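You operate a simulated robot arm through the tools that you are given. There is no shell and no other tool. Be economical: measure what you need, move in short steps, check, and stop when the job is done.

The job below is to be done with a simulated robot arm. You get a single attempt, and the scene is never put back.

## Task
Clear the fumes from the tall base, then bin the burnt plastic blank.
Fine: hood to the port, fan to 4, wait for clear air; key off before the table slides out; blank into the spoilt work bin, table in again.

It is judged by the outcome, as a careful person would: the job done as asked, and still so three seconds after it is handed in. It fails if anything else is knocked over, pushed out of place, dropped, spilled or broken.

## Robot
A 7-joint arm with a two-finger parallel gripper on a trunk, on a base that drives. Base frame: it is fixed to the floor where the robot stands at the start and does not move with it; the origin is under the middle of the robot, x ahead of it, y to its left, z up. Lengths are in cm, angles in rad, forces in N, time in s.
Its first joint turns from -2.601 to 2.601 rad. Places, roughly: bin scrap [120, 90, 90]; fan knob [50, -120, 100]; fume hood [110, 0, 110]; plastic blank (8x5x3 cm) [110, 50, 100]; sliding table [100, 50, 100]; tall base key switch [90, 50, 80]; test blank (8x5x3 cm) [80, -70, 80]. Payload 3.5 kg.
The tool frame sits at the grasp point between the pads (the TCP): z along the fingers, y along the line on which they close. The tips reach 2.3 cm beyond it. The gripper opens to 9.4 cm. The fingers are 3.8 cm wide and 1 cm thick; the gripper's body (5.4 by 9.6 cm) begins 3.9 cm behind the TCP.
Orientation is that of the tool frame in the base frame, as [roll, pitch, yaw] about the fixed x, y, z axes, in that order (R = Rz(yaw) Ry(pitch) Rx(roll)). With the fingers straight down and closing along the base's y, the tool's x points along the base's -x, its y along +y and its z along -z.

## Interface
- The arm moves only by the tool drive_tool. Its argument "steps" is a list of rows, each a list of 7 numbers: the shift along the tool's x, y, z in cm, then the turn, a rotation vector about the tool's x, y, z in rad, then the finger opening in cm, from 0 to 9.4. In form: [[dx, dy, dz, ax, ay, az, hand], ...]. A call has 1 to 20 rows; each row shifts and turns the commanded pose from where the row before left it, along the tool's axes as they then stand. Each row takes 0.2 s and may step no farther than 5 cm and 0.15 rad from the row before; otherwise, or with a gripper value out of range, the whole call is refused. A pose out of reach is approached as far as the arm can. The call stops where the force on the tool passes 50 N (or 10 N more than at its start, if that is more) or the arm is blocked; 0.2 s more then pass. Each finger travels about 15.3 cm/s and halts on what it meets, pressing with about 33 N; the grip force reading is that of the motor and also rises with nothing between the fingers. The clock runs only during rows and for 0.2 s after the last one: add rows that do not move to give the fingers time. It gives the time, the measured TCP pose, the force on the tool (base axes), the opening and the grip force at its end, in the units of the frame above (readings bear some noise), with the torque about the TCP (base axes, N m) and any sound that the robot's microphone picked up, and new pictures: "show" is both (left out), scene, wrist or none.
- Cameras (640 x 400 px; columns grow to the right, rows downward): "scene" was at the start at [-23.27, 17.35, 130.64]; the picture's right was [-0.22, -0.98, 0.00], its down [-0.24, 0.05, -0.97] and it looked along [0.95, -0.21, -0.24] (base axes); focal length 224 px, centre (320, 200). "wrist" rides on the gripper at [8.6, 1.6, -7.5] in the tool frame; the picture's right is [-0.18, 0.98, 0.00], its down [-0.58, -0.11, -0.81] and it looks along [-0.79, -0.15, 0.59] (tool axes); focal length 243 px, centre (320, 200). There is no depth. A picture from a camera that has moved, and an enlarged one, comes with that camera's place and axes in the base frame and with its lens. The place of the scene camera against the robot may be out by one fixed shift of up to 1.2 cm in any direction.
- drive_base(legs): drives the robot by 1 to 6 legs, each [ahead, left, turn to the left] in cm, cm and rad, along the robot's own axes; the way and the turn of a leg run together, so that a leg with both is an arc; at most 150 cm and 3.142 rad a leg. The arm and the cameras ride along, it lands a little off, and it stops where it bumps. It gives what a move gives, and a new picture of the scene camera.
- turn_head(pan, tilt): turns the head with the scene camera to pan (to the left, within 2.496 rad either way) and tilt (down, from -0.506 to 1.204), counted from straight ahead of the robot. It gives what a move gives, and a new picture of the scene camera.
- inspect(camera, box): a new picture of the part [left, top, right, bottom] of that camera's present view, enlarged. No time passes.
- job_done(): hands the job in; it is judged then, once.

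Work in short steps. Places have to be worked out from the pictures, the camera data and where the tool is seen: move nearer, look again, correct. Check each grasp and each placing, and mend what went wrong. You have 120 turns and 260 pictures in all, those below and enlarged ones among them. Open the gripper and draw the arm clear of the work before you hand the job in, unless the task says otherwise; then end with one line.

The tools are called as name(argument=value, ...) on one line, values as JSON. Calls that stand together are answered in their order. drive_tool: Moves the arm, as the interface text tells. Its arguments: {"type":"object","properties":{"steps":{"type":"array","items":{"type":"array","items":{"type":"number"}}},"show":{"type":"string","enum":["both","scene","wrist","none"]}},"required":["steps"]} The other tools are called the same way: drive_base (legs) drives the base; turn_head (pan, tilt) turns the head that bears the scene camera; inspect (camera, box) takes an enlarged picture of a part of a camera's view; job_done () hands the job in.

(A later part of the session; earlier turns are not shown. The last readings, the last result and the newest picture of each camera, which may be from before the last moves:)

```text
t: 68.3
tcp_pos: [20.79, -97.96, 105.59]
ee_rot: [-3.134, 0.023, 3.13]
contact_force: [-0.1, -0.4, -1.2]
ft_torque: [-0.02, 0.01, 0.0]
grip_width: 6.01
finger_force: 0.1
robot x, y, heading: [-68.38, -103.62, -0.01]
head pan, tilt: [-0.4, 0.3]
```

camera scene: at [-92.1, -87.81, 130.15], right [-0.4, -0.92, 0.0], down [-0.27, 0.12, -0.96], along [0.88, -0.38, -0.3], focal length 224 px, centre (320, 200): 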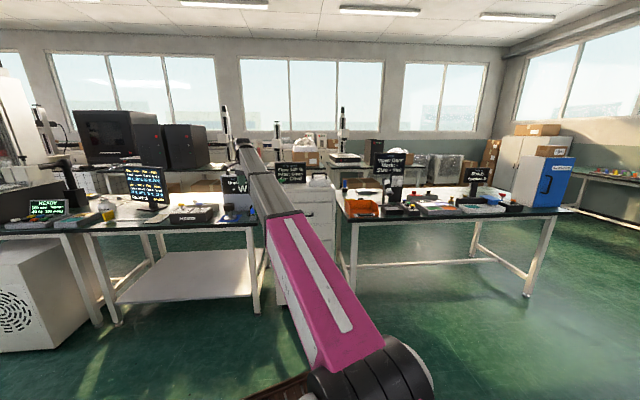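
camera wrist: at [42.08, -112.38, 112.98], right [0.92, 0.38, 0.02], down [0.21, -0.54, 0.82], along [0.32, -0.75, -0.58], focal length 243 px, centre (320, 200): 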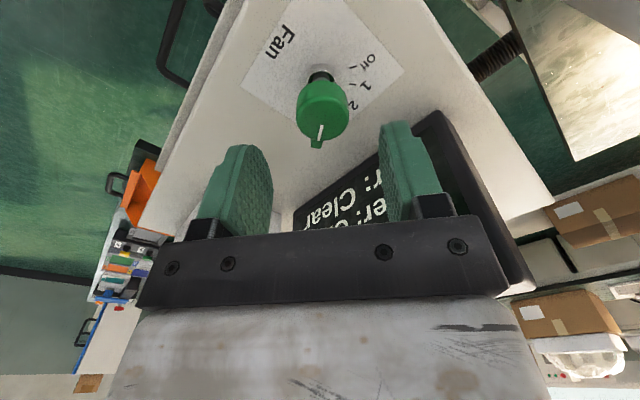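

Flow 100 %, air clear. Now I drive left to the machine to look at the key switch and table.

drive_base(legs=[[0, 140, 0.01]])

turn_head(pan=0.05, tilt=0.3)

inspect(camera="scene", box=[200, 120, 400, 250])

```text
t: 73.0
tcp_pos: [26.59, -3.9, 105.75]
ee_rot: [-3.133, 0.023, 3.142]
contact_force: [-0.3, 0.2, 0.0]
ft_torque: [-0.04, 0.04, 0.01]
grip_width: 5.98
finger_force: 0.0
robot x, y, heading: [-62.34, -10.53, 0.004]
head pan, tilt: [-0.4, 0.3]
stopped in leg 1: the robot was blocked; the commanded pose is now the measured one
camera scene: at [-86.31, 4.96, 130.15], right [-0.39, -0.92, 0.0], down [-0.27, 0.11, -0.96], along [0.88, -0.37, -0.3], focal length 224 px, centre (320, 200)
```

scene: 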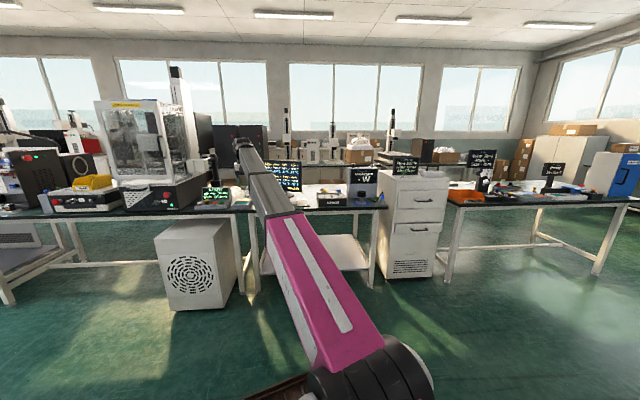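

```text
t: 74.0
tcp_pos: [26.74, -3.81, 105.74]
ee_rot: [-3.132, 0.022, -3.14]
contact_force: [0.7, 0.4, 0.4]
ft_torque: [0.03, -0.04, 0.01]
grip_width: 6.01
finger_force: 0.0
robot x, y, heading: [-62.5, -10.65, -0.005]
head pan, tilt: [0.051, 0.3]
camera scene: at [-85.59, 9.06, 130.15], right [0.05, -1.0, 0.0], down [-0.3, -0.02, -0.96], along [0.95, 0.05, -0.3], focal length 224 px, centre (320, 200)
```

scene: 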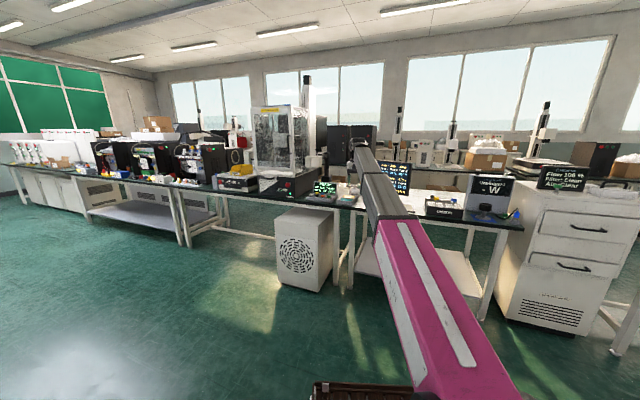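

```text
3.08 times, centred on (300, 185) of scene
camera zoom: at [-85.59, 9.06, 130.15], right [0.05, -1.0, 0.0], down [-0.3, -0.02, -0.96], along [0.95, 0.05, -0.3], focal length 690 px, centre (382, 246)
```

zoom: 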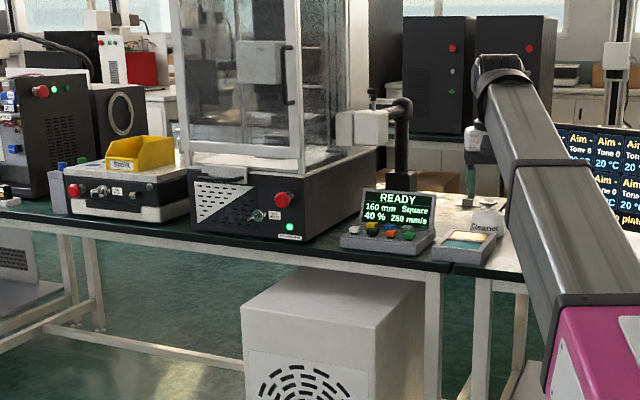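

Something blocked the base. I turn the head left and down to see what stands there.

turn_head(pan=1.3, tilt=0.8)

turn_head(pan=2.2, tilt=0.7)

```text
t: 75.4
tcp_pos: [26.64, -3.87, 105.71]
ee_rot: [-3.133, 0.022, -3.142]
contact_force: [1.2, 0.1, -0.3]
ft_torque: [0.0, -0.02, 0.01]
grip_width: 6.0
finger_force: 0.1
robot x, y, heading: [-62.48, -11.07, 0.006]
head pan, tilt: [1.3, 0.799]
camera scene: at [-92.78, 16.35, 125.71], right [0.96, -0.27, 0.0], down [-0.19, -0.69, -0.7], along [0.19, 0.67, -0.72], focal length 224 px, centre (320, 200)
```

scene: 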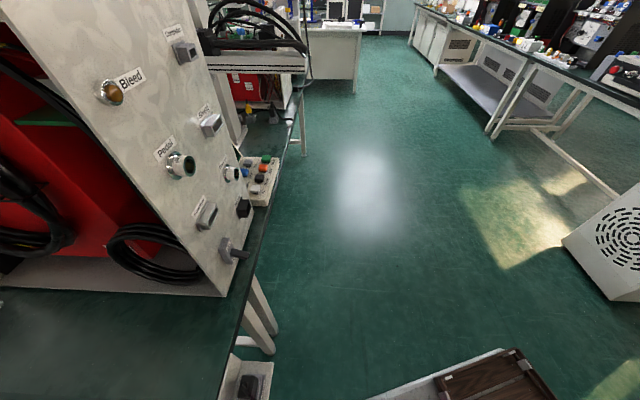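

```text
t: 76.6
tcp_pos: [26.69, -3.91, 105.62]
ee_rot: [-3.132, 0.022, 3.141]
contact_force: [0.7, -0.1, 0.6]
ft_torque: [-0.02, -0.01, 0.01]
grip_width: 6.02
finger_force: 0.1
robot x, y, heading: [-62.35, -11.04, 0.002]
head pan, tilt: [2.201, 0.7]
camera scene: at [-99.93, 15.42, 126.53], right [0.81, 0.59, 0.0], down [0.38, -0.52, -0.76], along [-0.45, 0.62, -0.64], focal length 224 px, centre (320, 200)
```

scene: 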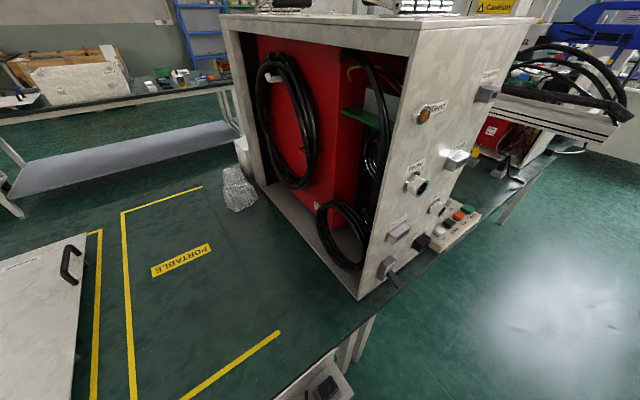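

A second bench stands behind on the left. I move ahead first, then left.

drive_base(legs=[[32, 0, 0], [0, 53, 0]])

turn_head(pan=0.0, tilt=0.35)

inspect(camera="scene", box=[240, 120, 400, 240])

```text
t: 81.4
tcp_pos: [58.56, 48.91, 105.68]
ee_rot: [-3.134, 0.022, -3.141]
contact_force: [-0.3, 0.1, 0.2]
ft_torque: [0.03, 0.01, -0.01]
grip_width: 6.02
finger_force: 0.2
robot x, y, heading: [-30.68, 42.23, 0.001]
head pan, tilt: [2.201, 0.7]
camera scene: at [-68.06, 68.16, 126.53], right [0.81, 0.59, 0.0], down [0.38, -0.52, -0.76], along [-0.45, 0.62, -0.64], focal length 224 px, centre (320, 200)
```

scene: 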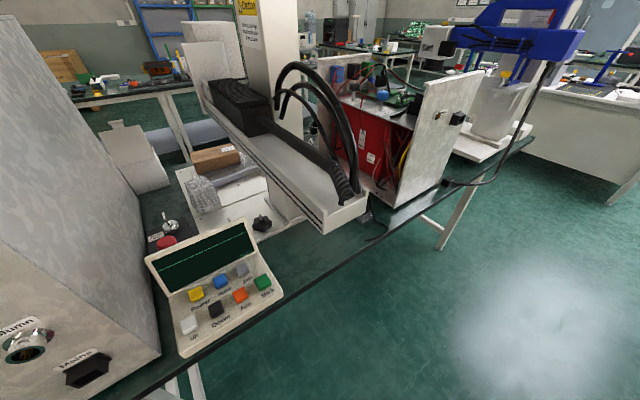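

```text
t: 83.5
tcp_pos: [58.59, 48.9, 105.69]
ee_rot: [-3.131, 0.024, 3.141]
contact_force: [-0.1, 0.2, 0.8]
ft_torque: [0.01, -0.01, 0.0]
grip_width: 5.99
finger_force: 0.0
robot x, y, heading: [-30.41, 41.91, 0.004]
head pan, tilt: [0.0, 0.351]
camera scene: at [-53.72, 61.35, 129.67], right [0.0, -1.0, 0.0], down [-0.34, 0.0, -0.94], along [0.94, 0.0, -0.34], focal length 224 px, centre (320, 200)
```

scene: 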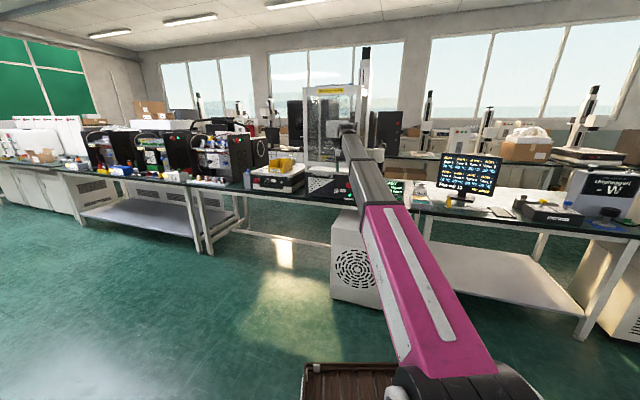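

```text
3.33 times, centred on (320, 180) of scene
camera zoom: at [-53.72, 61.35, 129.67], right [0.0, -1.0, 0.0], down [-0.34, 0.0, -0.94], along [0.94, 0.0, -0.34], focal length 747 px, centre (320, 267)
```

zoom: 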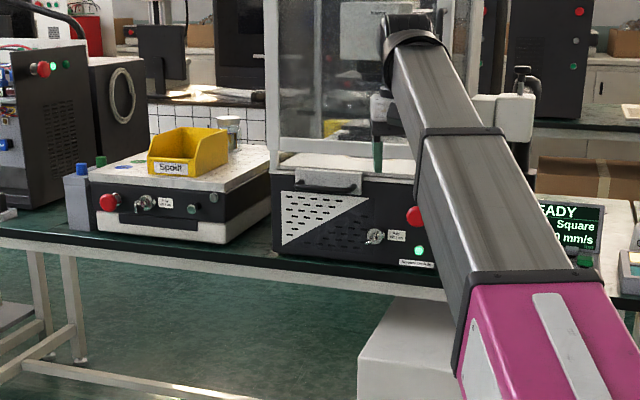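

Good view of key, e-stop, handle and Spoilt bin. I take the wrist view as a second viewpoint.

inspect(camera="wrist", box=[0, 0, 640, 400])

inspect(camera="scene", box=[300, 160, 360, 200])

```text
1.00 times, centred on (320, 200) of wrist (not enlarged: the box is as wide or as high as the picture)
camera zoom: at [49.84, 50.68, 112.93], right [0.18, 0.98, 0.0], down [0.56, -0.1, 0.82], along [0.81, -0.15, -0.57], focal length 243 px, centre (320, 200)
```

zoom: 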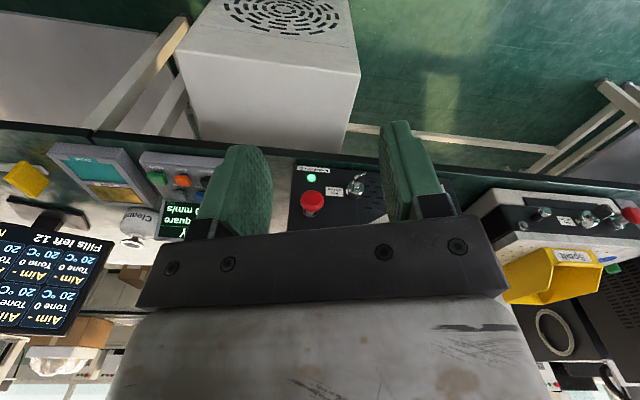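

```text
10.00 times, centred on (330, 180) of scene
camera zoom: at [-53.72, 61.35, 129.67], right [0.0, -1.0, 0.0], down [-0.34, 0.0, -0.94], along [0.94, 0.0, -0.34], focal length 2242 px, centre (220, 400)
```

zoom: 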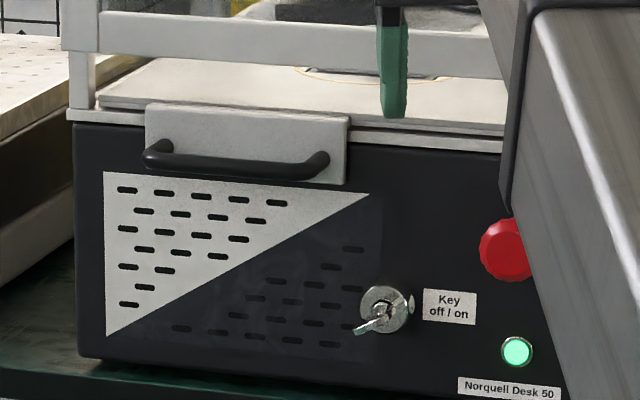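

Key bow at about (86, 50.6, 85.4); the label reads "off / on". I look at its orientation closer.

inspect(camera="wrist", box=[300, 150, 400, 215])

inspect(camera="scene", box=[325, 180, 350, 200])

inspect(camera="scene", box=[240, 150, 310, 195])

```text
6.15 times, centred on (350, 182) of wrist
camera zoom: at [49.84, 50.68, 112.93], right [0.18, 0.98, 0.0], down [0.56, -0.1, 0.82], along [0.81, -0.15, -0.57], focal length 1493 px, centre (135, 308)
```

zoom: 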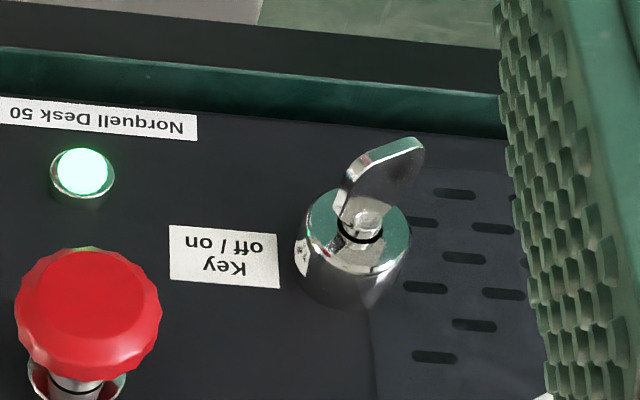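

```text
16.00 times, centred on (338, 190) of scene
camera zoom: at [-53.72, 61.35, 129.67], right [0.0, -1.0, 0.0], down [-0.34, 0.0, -0.94], along [0.94, 0.0, -0.34], focal length 3587 px, centre (40, 360)
```

zoom: 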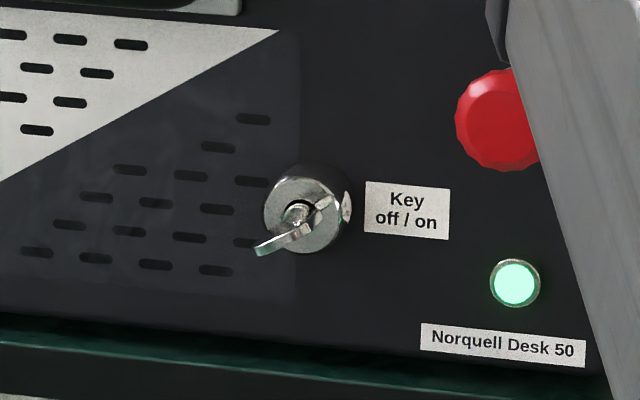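

```text
8.89 times, centred on (275, 172) of scene
camera zoom: at [-53.72, 61.35, 129.67], right [0.0, -1.0, 0.0], down [-0.34, 0.0, -0.94], along [0.94, 0.0, -0.34], focal length 1993 px, centre (720, 444)
```

zoom: 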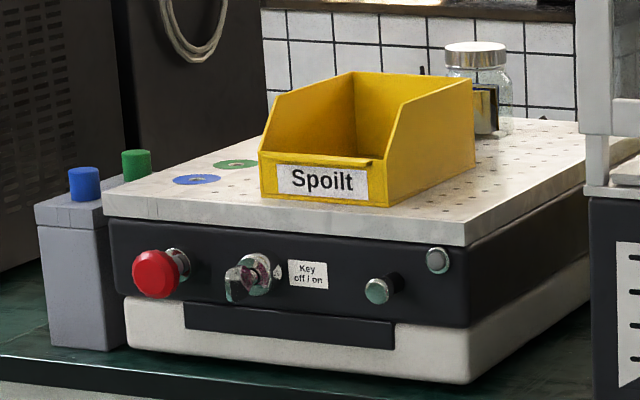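

The key bow sits at roughly 40° (left-down to right-up) in "on" with the green lamp lit. I tilt the gripper to horizontal, facing the panel.

drive_tool(steps=[[0, 0, 0, 0, -0.1, 0, 6], [0, 0, 0, 0, -0.14, 0, 6], [0, 0, 0, 0, -0.14, 0, 6], [0, 0, 0, 0, -0.14, 0, 6], [0, 0, 0, 0, -0.14, 0, 6], [0, 0, 0, 0, -0.14, 0, 6], [0, 0, 0, 0, -0.14, 0, 6], [0, 0, 0, 0, -0.14, 0, 6], [0, 0, 0, 0, -0.14, 0, 6], [0, 0, 0, 0, -0.14, 0, 6], [0, 0, 0, 0, -0.12, 0, 6], [0, 0, 0, 0, -0.06, 0, 6]], show="none")

drive_tool(steps=[[1, 0, 0, 0, 0, 0, 6], [2, 0, 0, 0, 0, 0, 6], [2, 0, 0, 0, 0, 0, 6], [2, 0, 0, 0, 0, 0, 6], [2, 0, 0, 0, 0, 0, 6], [2, 0, 0, 0, 0, 0, 6], [2, 0, 0, 0, 0, 0, 6], [2, 0, 0, 0, 0, 0, 6], [2, 0, 0, 0, 0, 0, 6], [1, 0, 0, 0, 0, 0, 6]], show="both")

inspect(camera="scene", box=[240, 120, 400, 240])

```text
t: 86.0
tcp_pos: [58.71, 48.83, 105.63]
ee_rot: [-2.259, 1.561, -2.258]
contact_force: [0.4, 1.0, 0.2]
ft_torque: [-0.01, 0.01, -0.02]
grip_width: 6.01
finger_force: 0.2
robot x, y, heading: [-30.54, 42.04, 0.003]
head pan, tilt: [0.0, 0.351]
```

```text
t: 88.2
tcp_pos: [58.58, 48.61, 87.51]
ee_rot: [-2.353, 1.56, -2.355]
contact_force: [-0.7, -0.7, 0.0]
ft_torque: [-0.02, -0.01, -0.03]
grip_width: 5.99
finger_force: 0.1
robot x, y, heading: [-30.16, 41.83, 0.003]
head pan, tilt: [0.0, 0.351]
camera scene: at [-53.72, 61.35, 129.67], right [0.0, -1.0, 0.0], down [-0.34, 0.0, -0.94], along [0.94, 0.0, -0.34], focal length 224 px, centre (320, 200)
camera wrist: at [51.1, 50.34, 79.02], right [0.0, 0.98, 0.18], down [-0.8, -0.1, 0.59], along [0.6, -0.14, 0.79], focal length 243 px, centre (320, 200)
```

scene: 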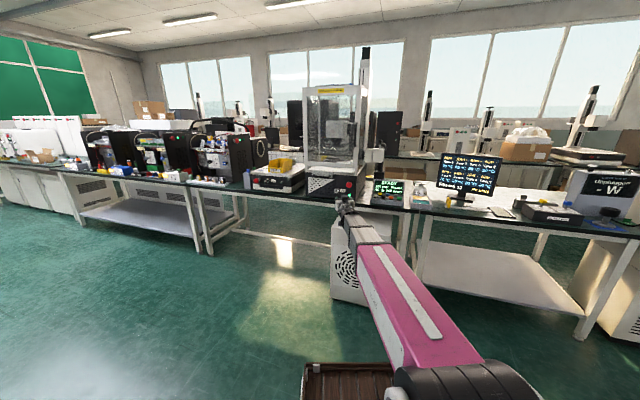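
wrist: 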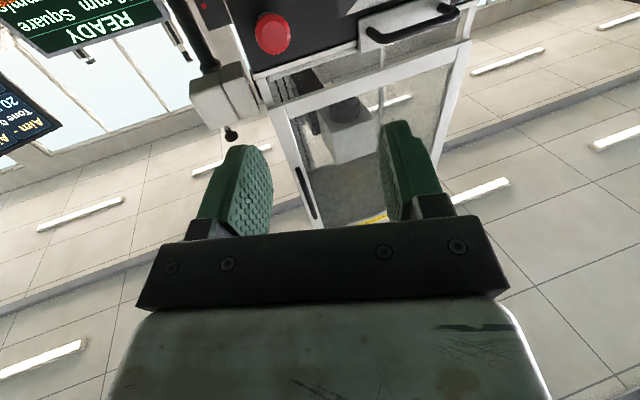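

```text
3.33 times, centred on (320, 180) of scene
camera zoom: at [-53.72, 61.35, 129.67], right [0.0, -1.0, 0.0], down [-0.34, 0.0, -0.94], along [0.94, 0.0, -0.34], focal length 747 px, centre (320, 267)
```

zoom: 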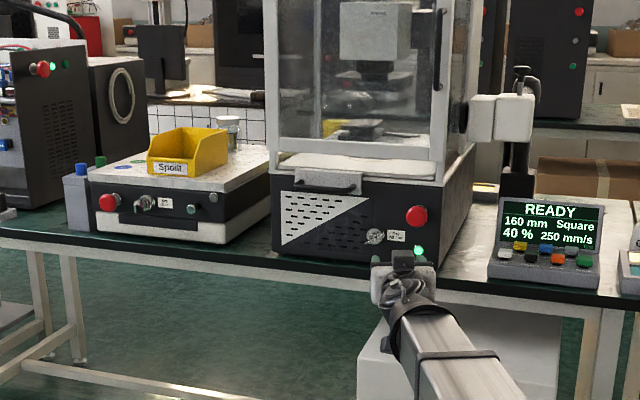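

The arm is now clear of the view. I drive ahead 16 cm and inspect the key from both cameras.

drive_base(legs=[[16, 0, 0]])

turn_head(pan=0.0, tilt=0.55)

inspect(camera="scene", box=[290, 120, 390, 180])

inspect(camera="scene", box=[330, 135, 360, 160])

inspect(camera="wrist", box=[200, 0, 440, 150])

```text
t: 89.7
tcp_pos: [74.52, 48.96, 87.54]
ee_rot: [-2.326, 1.558, -2.326]
contact_force: [0.0, -0.7, -0.7]
ft_torque: [-0.03, -0.02, 0.0]
grip_width: 6.0
finger_force: 0.0
robot x, y, heading: [-14.27, 42.02, 0.005]
head pan, tilt: [0.0, 0.351]
camera scene: at [-37.77, 61.4, 129.67], right [0.0, -1.0, 0.0], down [-0.34, 0.0, -0.94], along [0.94, 0.0, -0.34], focal length 224 px, centre (320, 200)
```

scene: 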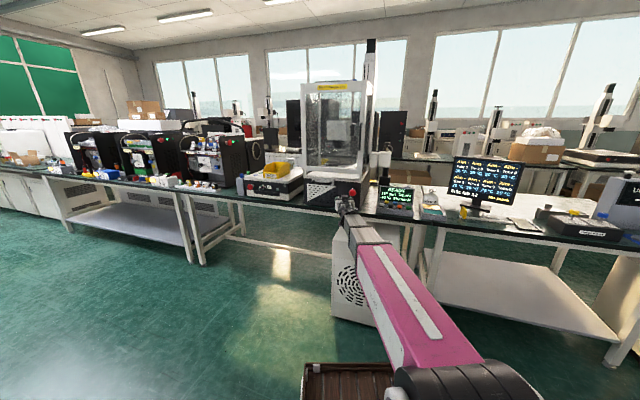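

```text
t: 90.4
tcp_pos: [74.51, 48.75, 87.72]
ee_rot: [-2.331, 1.558, -2.33]
contact_force: [0.2, 0.5, 0.6]
ft_torque: [0.01, 0.0, -0.01]
grip_width: 6.01
finger_force: 0.0
robot x, y, heading: [-14.49, 42.24, 0.004]
head pan, tilt: [0.0, 0.55]
camera scene: at [-38.1, 61.4, 127.85], right [0.0, -1.0, 0.0], down [-0.52, 0.0, -0.85], along [0.85, 0.0, -0.52], focal length 224 px, centre (320, 200)
```

scene: 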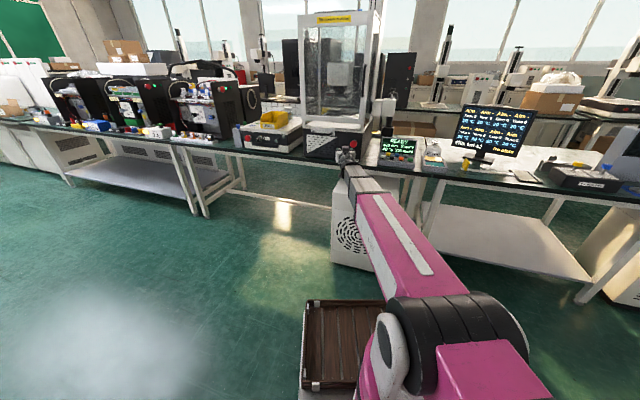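

```text
6.40 times, centred on (340, 150) of scene
camera zoom: at [-38.1, 61.4, 127.85], right [0.0, -1.0, 0.0], down [-0.52, 0.0, -0.85], along [0.85, 0.0, -0.52], focal length 1435 px, centre (192, 520)
```

zoom: 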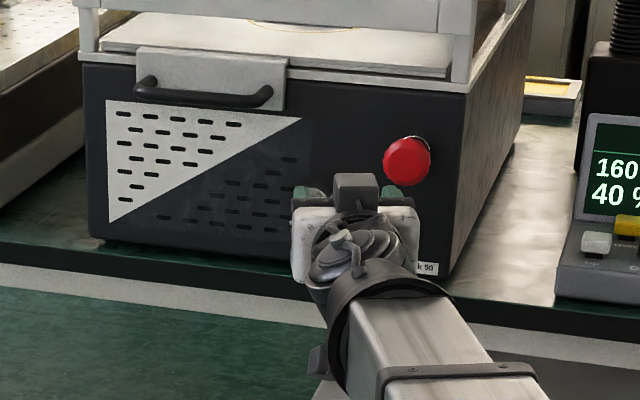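

```text
16.00 times, centred on (345, 148) of scene
camera zoom: at [-38.1, 61.4, 127.85], right [0.0, -1.0, 0.0], down [-0.52, 0.0, -0.85], along [0.85, 0.0, -0.52], focal length 3587 px, centre (-80, 1040)
```

zoom: 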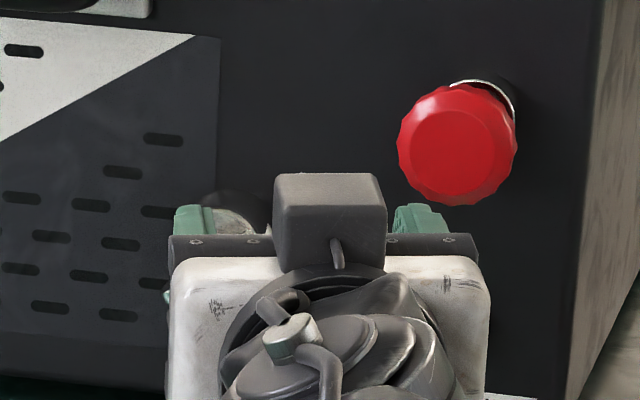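

```text
2.67 times, centred on (320, 75) of wrist
camera zoom: at [67.04, 50.43, 79.04], right [0.0, 0.98, 0.18], down [-0.8, -0.1, 0.59], along [0.6, -0.14, 0.79], focal length 647 px, centre (320, 533)
```

zoom: 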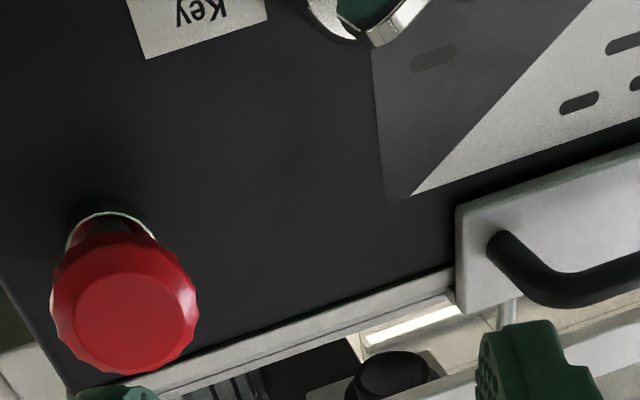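

Key axis is at y≈50.5, z≈84.5. I lower and shift to that axis, then roll the gripper 0.87 rad so the jaws will straddle the bow.

drive_tool(steps=[[1, 0.6, 0, 0, 0, 0, 6], [1, 0.6, 0, 0, 0, 0, 6], [1, 0.45, 0, 0, 0, 0, 6], [0, 0, 0, 0, 0, 0.14, 6], [0, 0, 0, 0, 0, 0.15, 6], [0, 0, 0, 0, 0, 0.15, 6], [0, 0, 0, 0, 0, 0.15, 6], [0, 0, 0, 0, 0, 0.14, 6], [0, 0, 0, 0, 0, 0.14, 6]], show="wrist")

inspect(camera="wrist", box=[240, 10, 400, 110])

```text
t: 92.4
tcp_pos: [74.46, 50.6, 84.69]
ee_rot: [1.592, 0.71, 1.581]
contact_force: [0.4, 0.4, -0.6]
ft_torque: [0.02, 0.01, 0.02]
grip_width: 6.01
finger_force: 0.0
robot x, y, heading: [-14.57, 42.35, 0.003]
head pan, tilt: [0.0, 0.55]
camera wrist: at [67.06, 58.22, 80.42], right [0.02, 0.5, 0.87], down [-0.8, -0.51, 0.31], along [0.59, -0.7, 0.39], focal length 243 px, centre (320, 200)
```

wrist: 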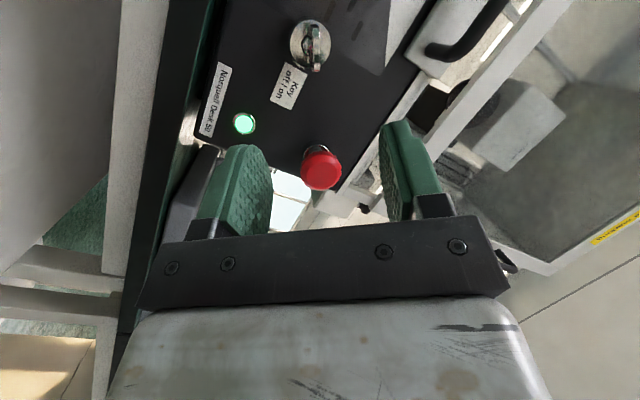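

```text
4.00 times, centred on (320, 60) of wrist
camera zoom: at [67.06, 58.22, 80.42], right [0.02, 0.5, 0.87], down [-0.8, -0.51, 0.31], along [0.59, -0.7, 0.39], focal length 970 px, centre (320, 760)
```

zoom: 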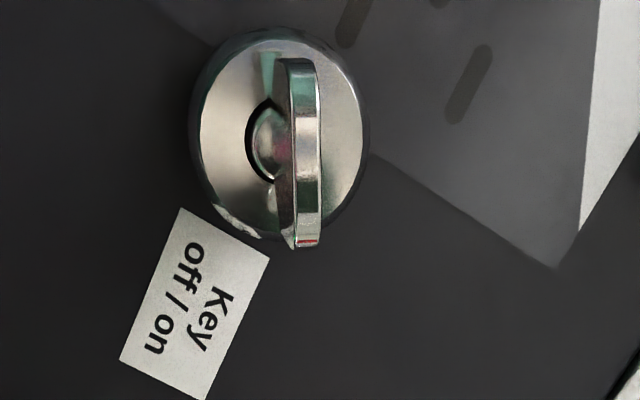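

The bow is well aligned with the jaws. I correct the axis slightly and advance 6 cm.

drive_tool(steps=[[0.8, -0.35, 0, 0, 0, 0, 5], [0, 0, 2, 0, 0, 0, 5], [0, 0, 2, 0, 0, 0, 5], [0, 0, 2, 0, 0, 0, 5]], show="wrist")

inspect(camera="wrist", box=[240, 60, 400, 160])

```text
t: 93.4
tcp_pos: [80.43, 50.98, 83.99]
ee_rot: [1.593, 0.712, 1.579]
contact_force: [-0.1, 0.0, 0.4]
ft_torque: [0.04, 0.03, -0.01]
grip_width: 4.99
finger_force: 0.0
out of reach, approached as far as the arm can: row 4
robot x, y, heading: [-14.4, 42.12, 0.005]
head pan, tilt: [0.0, 0.55]
camera wrist: at [73.05, 58.69, 79.74], right [0.02, 0.5, 0.86], down [-0.8, -0.51, 0.31], along [0.59, -0.7, 0.39], focal length 243 px, centre (320, 200)
```

wrist: 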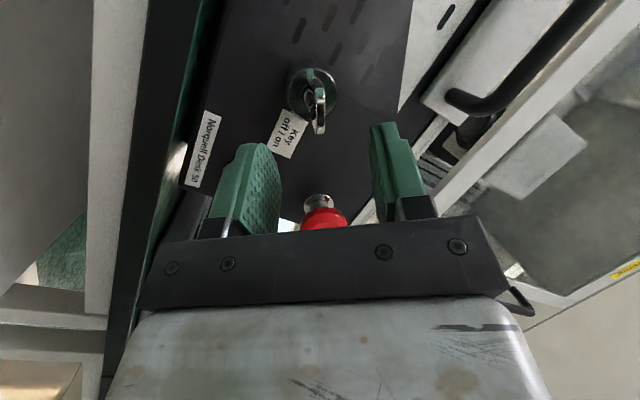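

```text
4.00 times, centred on (320, 110) of wrist
camera zoom: at [73.05, 58.69, 79.74], right [0.02, 0.5, 0.86], down [-0.8, -0.51, 0.31], along [0.59, -0.7, 0.39], focal length 970 px, centre (320, 560)
```

zoom: 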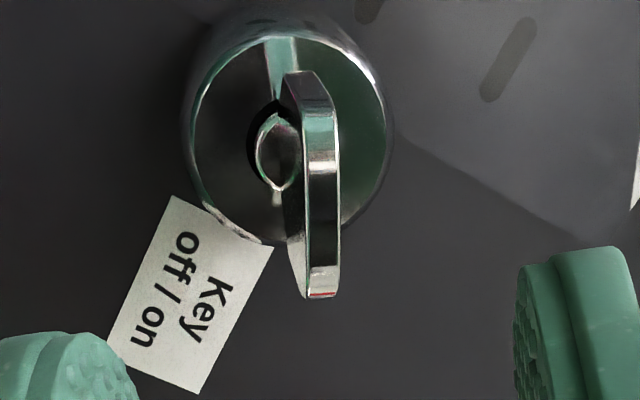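

The last two wrist views show the key axis (and machine) is yawed about -0.28 rad relative to my frame. I retract the arm, turn the robot square to the panel and shift left in line with the key.

drive_tool(steps=[[0, 0, -2, 0, 0, 0, 5], [0, 0, -2, 0, 0, 0, 5], [0, 0, -2, 0, 0, 0, 5], [0, 0, -2, 0, 0, 0, 5], [0, 0, -2, 0, 0, 0, 5]], show="none")

drive_base(legs=[[-6, 0, 0], [0, 0, -0.28], [0, 29.6, 0]])

turn_head(pan=0.0, tilt=0.4)

inspect(camera="scene", box=[220, 120, 420, 240])

```text
t: 94.6
tcp_pos: [70.33, 51.01, 84.21]
ee_rot: [1.593, 0.712, 1.58]
contact_force: [0.2, 0.5, 0.5]
ft_torque: [0.03, 0.03, 0.01]
grip_width: 5.02
finger_force: 0.0
robot x, y, heading: [-14.52, 41.82, -0.0]
head pan, tilt: [0.0, 0.55]
```

```text
t: 98.1
tcp_pos: [71.82, 56.2, 84.25]
ee_rot: [1.593, 0.711, 1.306]
contact_force: [0.1, 0.0, 0.5]
ft_torque: [-0.01, -0.02, -0.03]
grip_width: 5.01
finger_force: 0.1
robot x, y, heading: [-12.62, 70.79, -0.271]
head pan, tilt: [0.0, 0.55]
camera scene: at [-29.96, 95.88, 127.85], right [-0.27, -0.96, 0.0], down [-0.5, 0.14, -0.85], along [0.82, -0.23, -0.52], focal length 224 px, centre (320, 200)
```

scene: 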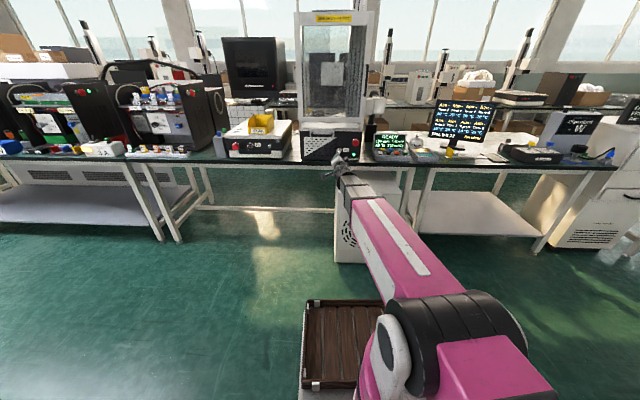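

```text
t: 98.8
tcp_pos: [71.72, 56.11, 84.1]
ee_rot: [1.594, 0.71, 1.303]
contact_force: [0.0, 0.8, -0.9]
ft_torque: [0.02, 0.0, 0.01]
grip_width: 5.02
finger_force: 0.0
robot x, y, heading: [-12.25, 70.63, -0.269]
head pan, tilt: [0.0, 0.4]
camera scene: at [-29.69, 95.8, 129.21], right [-0.27, -0.96, 0.0], down [-0.38, 0.1, -0.92], along [0.89, -0.25, -0.39], focal length 224 px, centre (320, 200)
```

scene: 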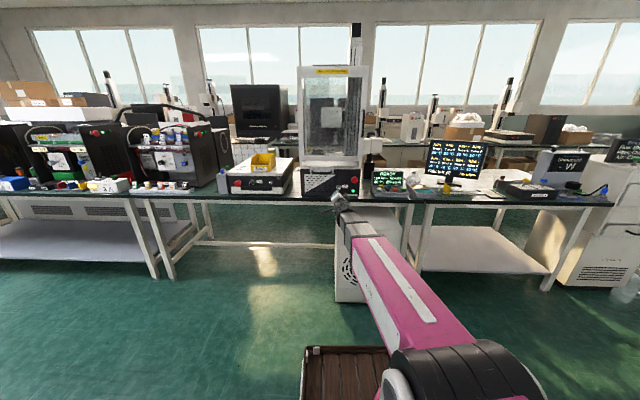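

```text
3.20 times, centred on (320, 180) of scene
camera zoom: at [-29.69, 95.8, 129.21], right [-0.27, -0.96, 0.0], down [-0.38, 0.1, -0.92], along [0.89, -0.25, -0.39], focal length 717 px, centre (320, 264)
```

zoom: 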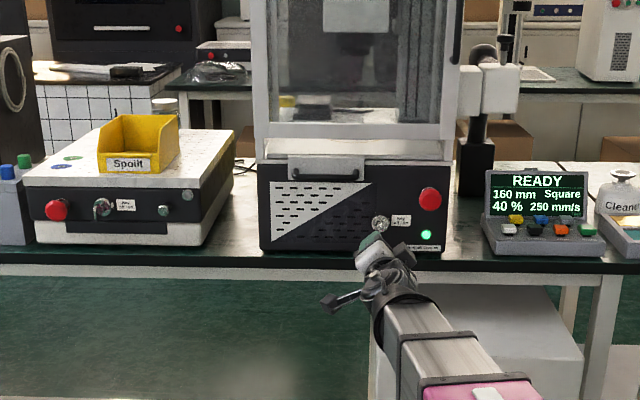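

Now square to the panel. I check the wrist view for the key alignment.

drive_tool(steps=[[0, 0, 1.5, 0, 0, 0, 5], [0, 0, 1.5, 0, 0, 0, 5]], show="wrist")

inspect(camera="wrist", box=[240, 0, 400, 100])

```text
t: 99.4
tcp_pos: [74.74, 55.28, 84.21]
ee_rot: [1.593, 0.71, 1.302]
contact_force: [0.1, -0.7, 0.2]
ft_torque: [0.01, 0.0, 0.0]
grip_width: 4.99
finger_force: 0.0
robot x, y, heading: [-12.45, 70.76, -0.269]
head pan, tilt: [0.0, 0.4]
camera wrist: at [69.63, 64.75, 79.87], right [0.15, 0.48, 0.86], down [-0.91, -0.27, 0.31], along [0.38, -0.84, 0.39], focal length 243 px, centre (320, 200)
```

wrist: 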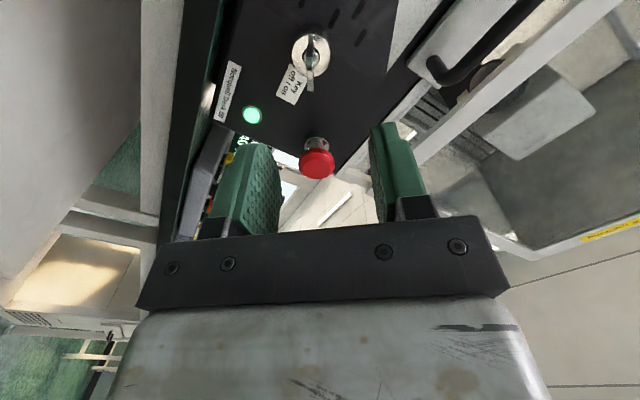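

```text
4.00 times, centred on (320, 50) of wrist
camera zoom: at [69.63, 64.75, 79.87], right [0.15, 0.48, 0.86], down [-0.91, -0.27, 0.31], along [0.38, -0.84, 0.39], focal length 970 px, centre (320, 800)
```

zoom: 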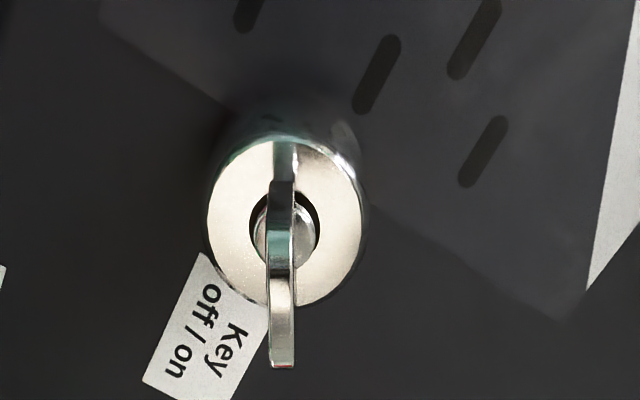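

Axis is aligned; the key is 0.75 cm to one side. I correct and advance 4 cm, then measure again.

drive_tool(steps=[[0, -0.75, 0, 0, 0, 0, 5], [0, 0, 2, 0, 0, 0, 5], [0, 0, 2, 0, 0, 0, 5]], show="none")

inspect(camera="wrist", box=[200, 0, 440, 150])

```text
t: 100.2
tcp_pos: [78.45, 53.72, 83.57]
ee_rot: [1.6, 0.712, 1.303]
contact_force: [-0.3, 0.1, -0.5]
ft_torque: [-0.01, 0.01, -0.04]
grip_width: 5.0
finger_force: 0.0
robot x, y, heading: [-12.75, 70.82, -0.269]
head pan, tilt: [0.0, 0.4]
```

```text
2.67 times, centred on (320, 75) of wrist
camera zoom: at [73.3, 63.22, 79.35], right [0.16, 0.48, 0.86], down [-0.91, -0.27, 0.32], along [0.38, -0.84, 0.39], focal length 647 px, centre (320, 533)
```

zoom: 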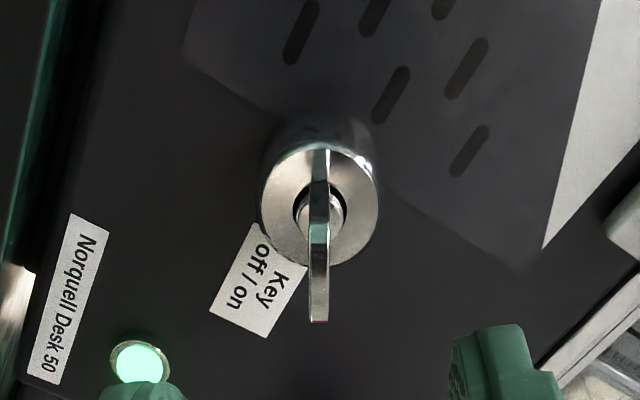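

The bow lies on the tool axis, about 7.9 cm ahead (lock face ~9.8). I drive the base 5.5 cm ahead, then finish with the arm.

drive_base(legs=[[5.5, 0, 0]])

drive_tool(steps=[[0, 0, 0, 0, 0, 0, 4]], show="wrist")

inspect(camera="wrist", box=[220, 60, 420, 220])

```text
t: 101.2
tcp_pos: [83.66, 52.34, 83.58]
ee_rot: [1.6, 0.711, 1.303]
contact_force: [0.6, 0.6, -0.1]
ft_torque: [0.01, 0.06, 0.0]
grip_width: 5.01
finger_force: 0.1
robot x, y, heading: [-7.31, 69.35, -0.273]
head pan, tilt: [0.0, 0.4]
camera scene: at [-24.42, 94.33, 129.22], right [-0.27, -0.96, 0.0], down [-0.37, 0.1, -0.92], along [0.89, -0.25, -0.39], focal length 224 px, centre (320, 200)
```

scene: 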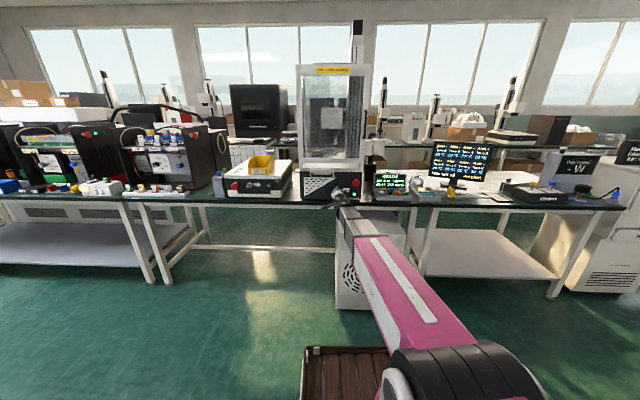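

```text
t: 101.6
tcp_pos: [83.6, 52.26, 83.43]
ee_rot: [1.6, 0.713, 1.304]
contact_force: [0.7, -0.1, -0.4]
ft_torque: [-0.01, -0.03, 0.02]
grip_width: 4.0
finger_force: 0.1
robot x, y, heading: [-7.34, 69.29, -0.269]
head pan, tilt: [0.0, 0.4]
camera wrist: at [78.54, 61.77, 79.35], right [0.16, 0.48, 0.86], down [-0.91, -0.27, 0.32], along [0.38, -0.84, 0.39], focal length 243 px, centre (320, 200)
```

wrist: 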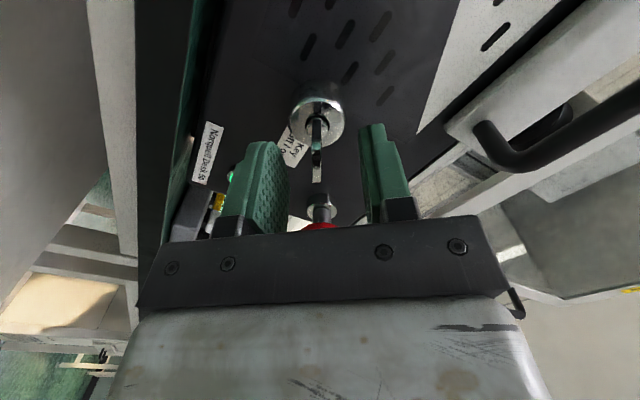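

```text
2.50 times, centred on (320, 140) of wrist
camera zoom: at [78.54, 61.77, 79.35], right [0.16, 0.48, 0.86], down [-0.91, -0.27, 0.32], along [0.38, -0.84, 0.39], focal length 606 px, centre (320, 350)
```

zoom: 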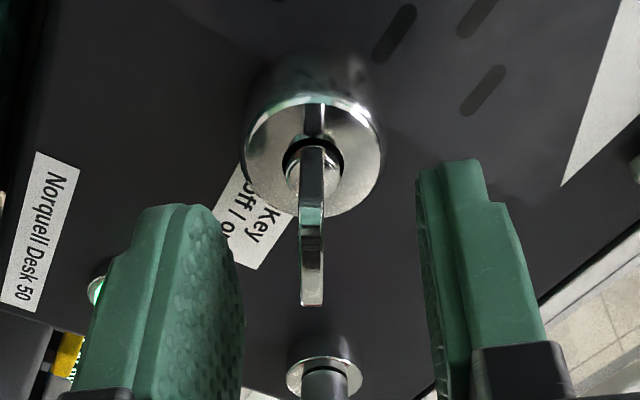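

Lock face is about 4.3 cm ahead of the TCP, bow edge ~2.1. I advance 1.7 cm and close on the bow.

drive_tool(steps=[[0, -0.1, 0.9, 0, 0, 0, 4], [0, 0, 0.8, 0, 0, 0, 4], [0, 0, 0, 0, 0, 0, 2], [0, 0, 0, 0, 0, 0, 0.3], [0, 0, 0, 0, 0, 0, 0.2], [0, 0, 0, 0, 0, 0, 0.2]], show="wrist")

inspect(camera="wrist", box=[220, 80, 420, 220])

```text
t: 103.0
tcp_pos: [85.16, 51.69, 83.48]
ee_rot: [1.602, 0.714, 1.303]
contact_force: [-2.7, -8.4, -8.5]
ft_torque: [0.07, 0.18, -0.63]
grip_width: 0.58
finger_force: 45.1
robot x, y, heading: [-7.31, 68.91, -0.275]
head pan, tilt: [0.0, 0.4]
camera wrist: at [80.16, 61.12, 79.21], right [0.16, 0.48, 0.86], down [-0.91, -0.26, 0.32], along [0.38, -0.84, 0.39], focal length 243 px, centre (320, 200)
```

wrist: 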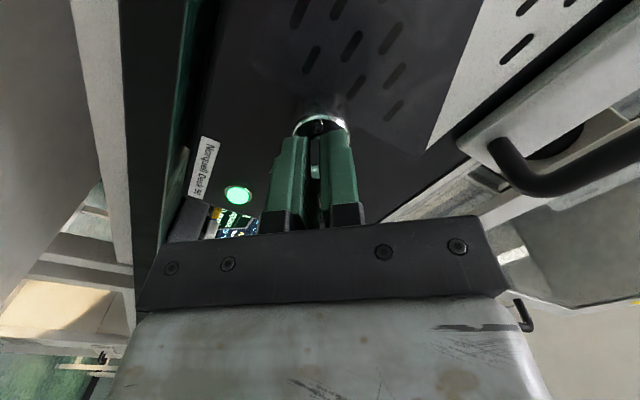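

```text
2.86 times, centred on (320, 150) of wrist
camera zoom: at [80.16, 61.12, 79.21], right [0.16, 0.48, 0.86], down [-0.91, -0.26, 0.32], along [0.38, -0.84, 0.39], focal length 693 px, centre (320, 343)
```

zoom: 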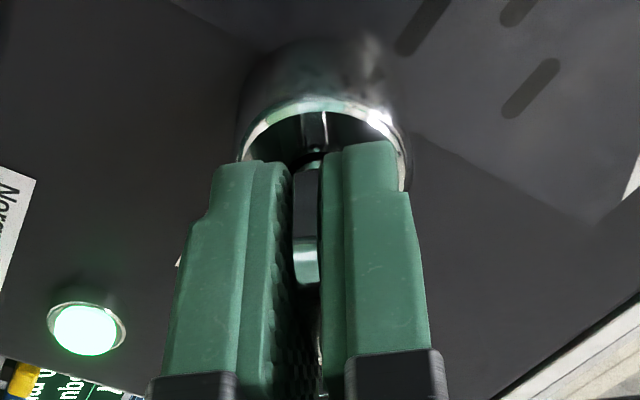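

Gripped (0.58 cm plate). The red pointer end sits toward "on" at the right, so off is counter-clockwise; I turn 0.4 rad that way and check the reaction.

drive_tool(steps=[[0, 0, 0, 0, 0, -0.08, 0.2], [0, 0, 0, 0, 0, -0.08, 0.2], [0, 0, 0, 0, 0, -0.08, 0.2], [0, 0, 0, 0, 0, -0.08, 0.2], [0, 0, 0, 0, 0, -0.08, 0.2]], show="wrist")

```text
t: 104.2
tcp_pos: [85.29, 51.66, 83.38]
ee_rot: [1.624, 1.11, 1.33]
contact_force: [-9.8, -24.5, -18.2]
ft_torque: [0.64, 1.76, -0.68]
grip_width: 0.61
finger_force: 44.7
robot x, y, heading: [-7.36, 69.12, -0.271]
head pan, tilt: [0.0, 0.4]
camera wrist: at [79.44, 58.88, 76.56], right [0.24, 0.76, 0.6], down [-0.86, -0.12, 0.49], along [0.44, -0.64, 0.63], focal length 243 px, centre (320, 200)
```

wrist: 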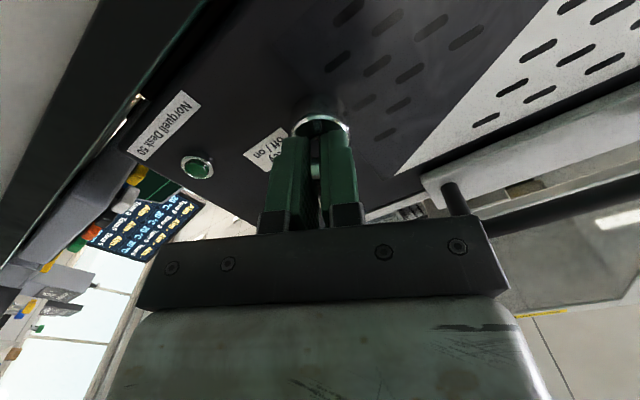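

The lamp went dark: key switching off. I relieve the side force and turn a little more to seat it in the off position.

drive_tool(steps=[[0, -0.22, 0, 0, 0, 0, 0.2], [0, 0, 0, 0, 0, -0.08, 0.2], [0, 0, 0, 0, 0, -0.08, 0.2], [0, 0, 0, 0, 0, -0.08, 0.2], [0, 0, 0, 0, 0, -0.08, 0.2]], show="wrist")

```text
t: 105.4
tcp_pos: [85.2, 51.55, 83.47]
ee_rot: [1.731, 1.431, 1.444]
contact_force: [-0.8, -6.7, -0.7]
ft_torque: [0.4, 1.23, -1.12]
grip_width: 0.67
finger_force: 45.6
robot x, y, heading: [-7.33, 69.37, -0.271]
head pan, tilt: [0.0, 0.4]
camera wrist: at [78.68, 56.44, 75.23], right [0.27, 0.91, 0.32], down [-0.81, 0.04, 0.58], along [0.51, -0.42, 0.75], focal length 243 px, centre (320, 200)
```

wrist: 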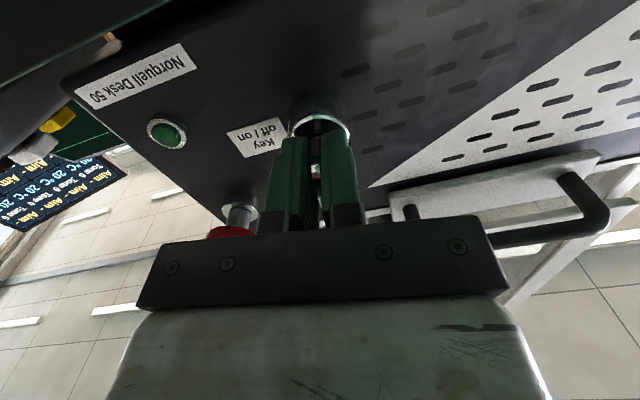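

Still turning freely. I go another 0.3 rad and watch the torque for the stop.

drive_tool(steps=[[0, -0.05, 0, 0, 0, -0.07, 0.2], [0, 0, 0, 0, 0, -0.07, 0.2], [0, 0, 0, 0, 0, -0.07, 0.2], [0, 0, 0, 0, 0, -0.07, 0.2]], show="wrist")

inspect(camera="wrist", box=[220, 80, 420, 220])

```text
t: 106.4
tcp_pos: [85.16, 51.4, 83.35]
ee_rot: [-1.73, 1.427, -2.013]
contact_force: [7.8, 0.2, 1.1]
ft_torque: [1.33, -0.27, -1.28]
grip_width: 0.98
finger_force: 44.8
robot x, y, heading: [-6.96, 69.37, -0.273]
head pan, tilt: [0.0, 0.4]
camera wrist: at [77.98, 54.11, 74.76], right [0.28, 0.96, 0.04], down [-0.77, 0.2, 0.61], along [0.57, -0.21, 0.79], focal length 243 px, centre (320, 200)
```

wrist: 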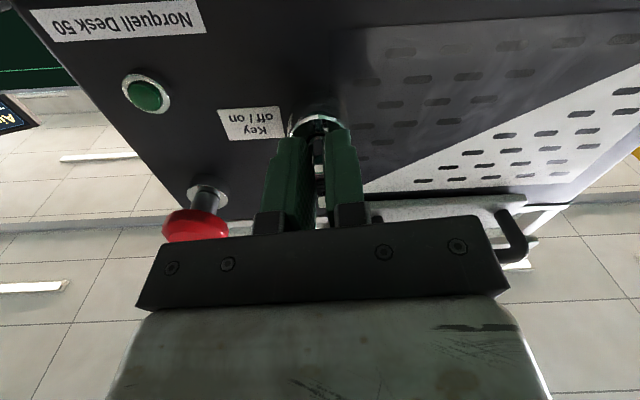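

```text
2.86 times, centred on (320, 150) of wrist
camera zoom: at [77.98, 54.11, 74.76], right [0.28, 0.96, 0.04], down [-0.77, 0.2, 0.61], along [0.57, -0.21, 0.79], focal length 693 px, centre (320, 343)
```

zoom: 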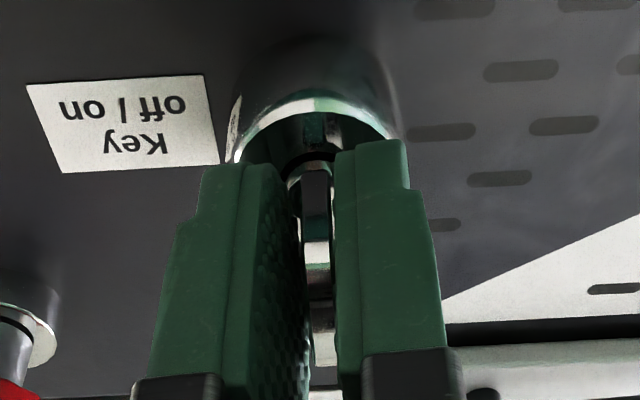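

Opening grew to 0.98 — the key has reached its stop (vertical, off). I rotate back slightly, release and retract.

drive_tool(steps=[[0, 0, 0, 0, 0, 0.1, 0.2], [0, 0, 0, 0, 0, 0.05, 2], [0, 0, 0, 0, 0, 0, 4], [0, 0, 0, 0, 0, 0, 4], [0, 0, -1, 0, 0, 0, 4], [0, 0, -2, 0, 0, 0, 4], [0, 0, -2, 0, 0, 0, 4], [0, 0, -2, 0, 0, 0, 4], [0, 0, -2, 0, 0, 0, 4]], show="wrist")

inspect(camera="wrist", box=[200, 0, 440, 150])

inspect(camera="scene", box=[270, 130, 390, 210])

```text
t: 108.4
tcp_pos: [76.4, 54.1, 83.63]
ee_rot: [2.747, 1.547, 2.462]
contact_force: [-0.2, 0.0, 0.5]
ft_torque: [0.01, -0.02, 0.02]
grip_width: 4.0
finger_force: 0.0
robot x, y, heading: [-7.42, 69.41, -0.274]
head pan, tilt: [0.0, 0.4]
camera wrist: at [69.67, 57.91, 75.19], right [0.28, 0.94, 0.19], down [-0.79, 0.11, 0.6], along [0.54, -0.32, 0.78], focal length 243 px, centre (320, 200)
```

wrist: 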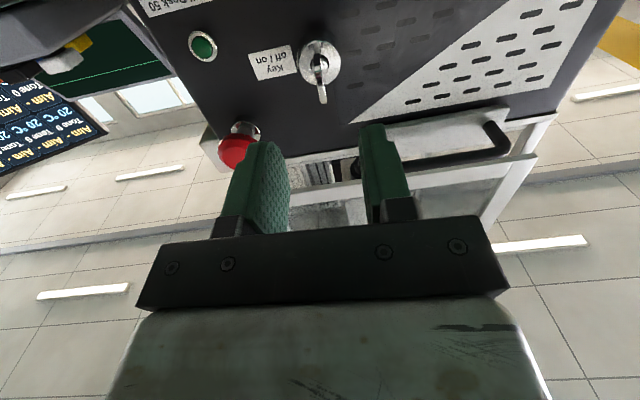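

```text
2.67 times, centred on (320, 75) of wrist
camera zoom: at [69.67, 57.91, 75.19], right [0.28, 0.94, 0.19], down [-0.79, 0.11, 0.6], along [0.54, -0.32, 0.78], focal length 647 px, centre (320, 533)
```

zoom: 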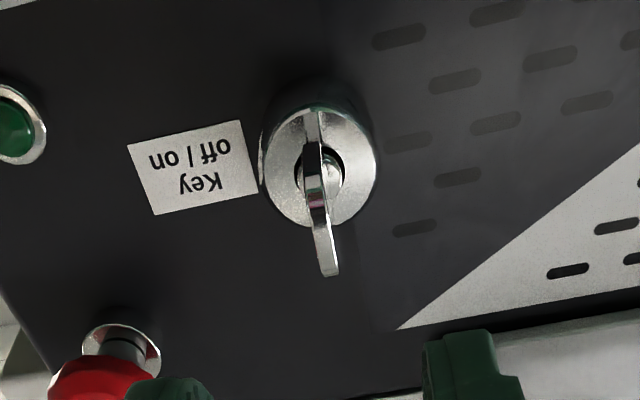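

```text
5.00 times, centred on (330, 170) of scene
camera zoom: at [-24.41, 94.33, 129.22], right [-0.27, -0.96, 0.0], down [-0.37, 0.1, -0.92], along [0.89, -0.25, -0.39], focal length 1121 px, centre (270, 350)
```

zoom: 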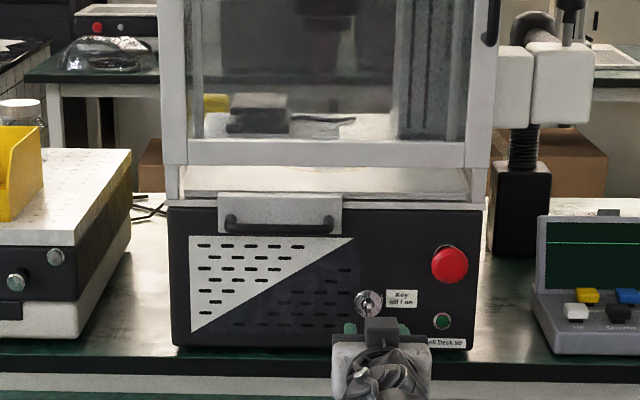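

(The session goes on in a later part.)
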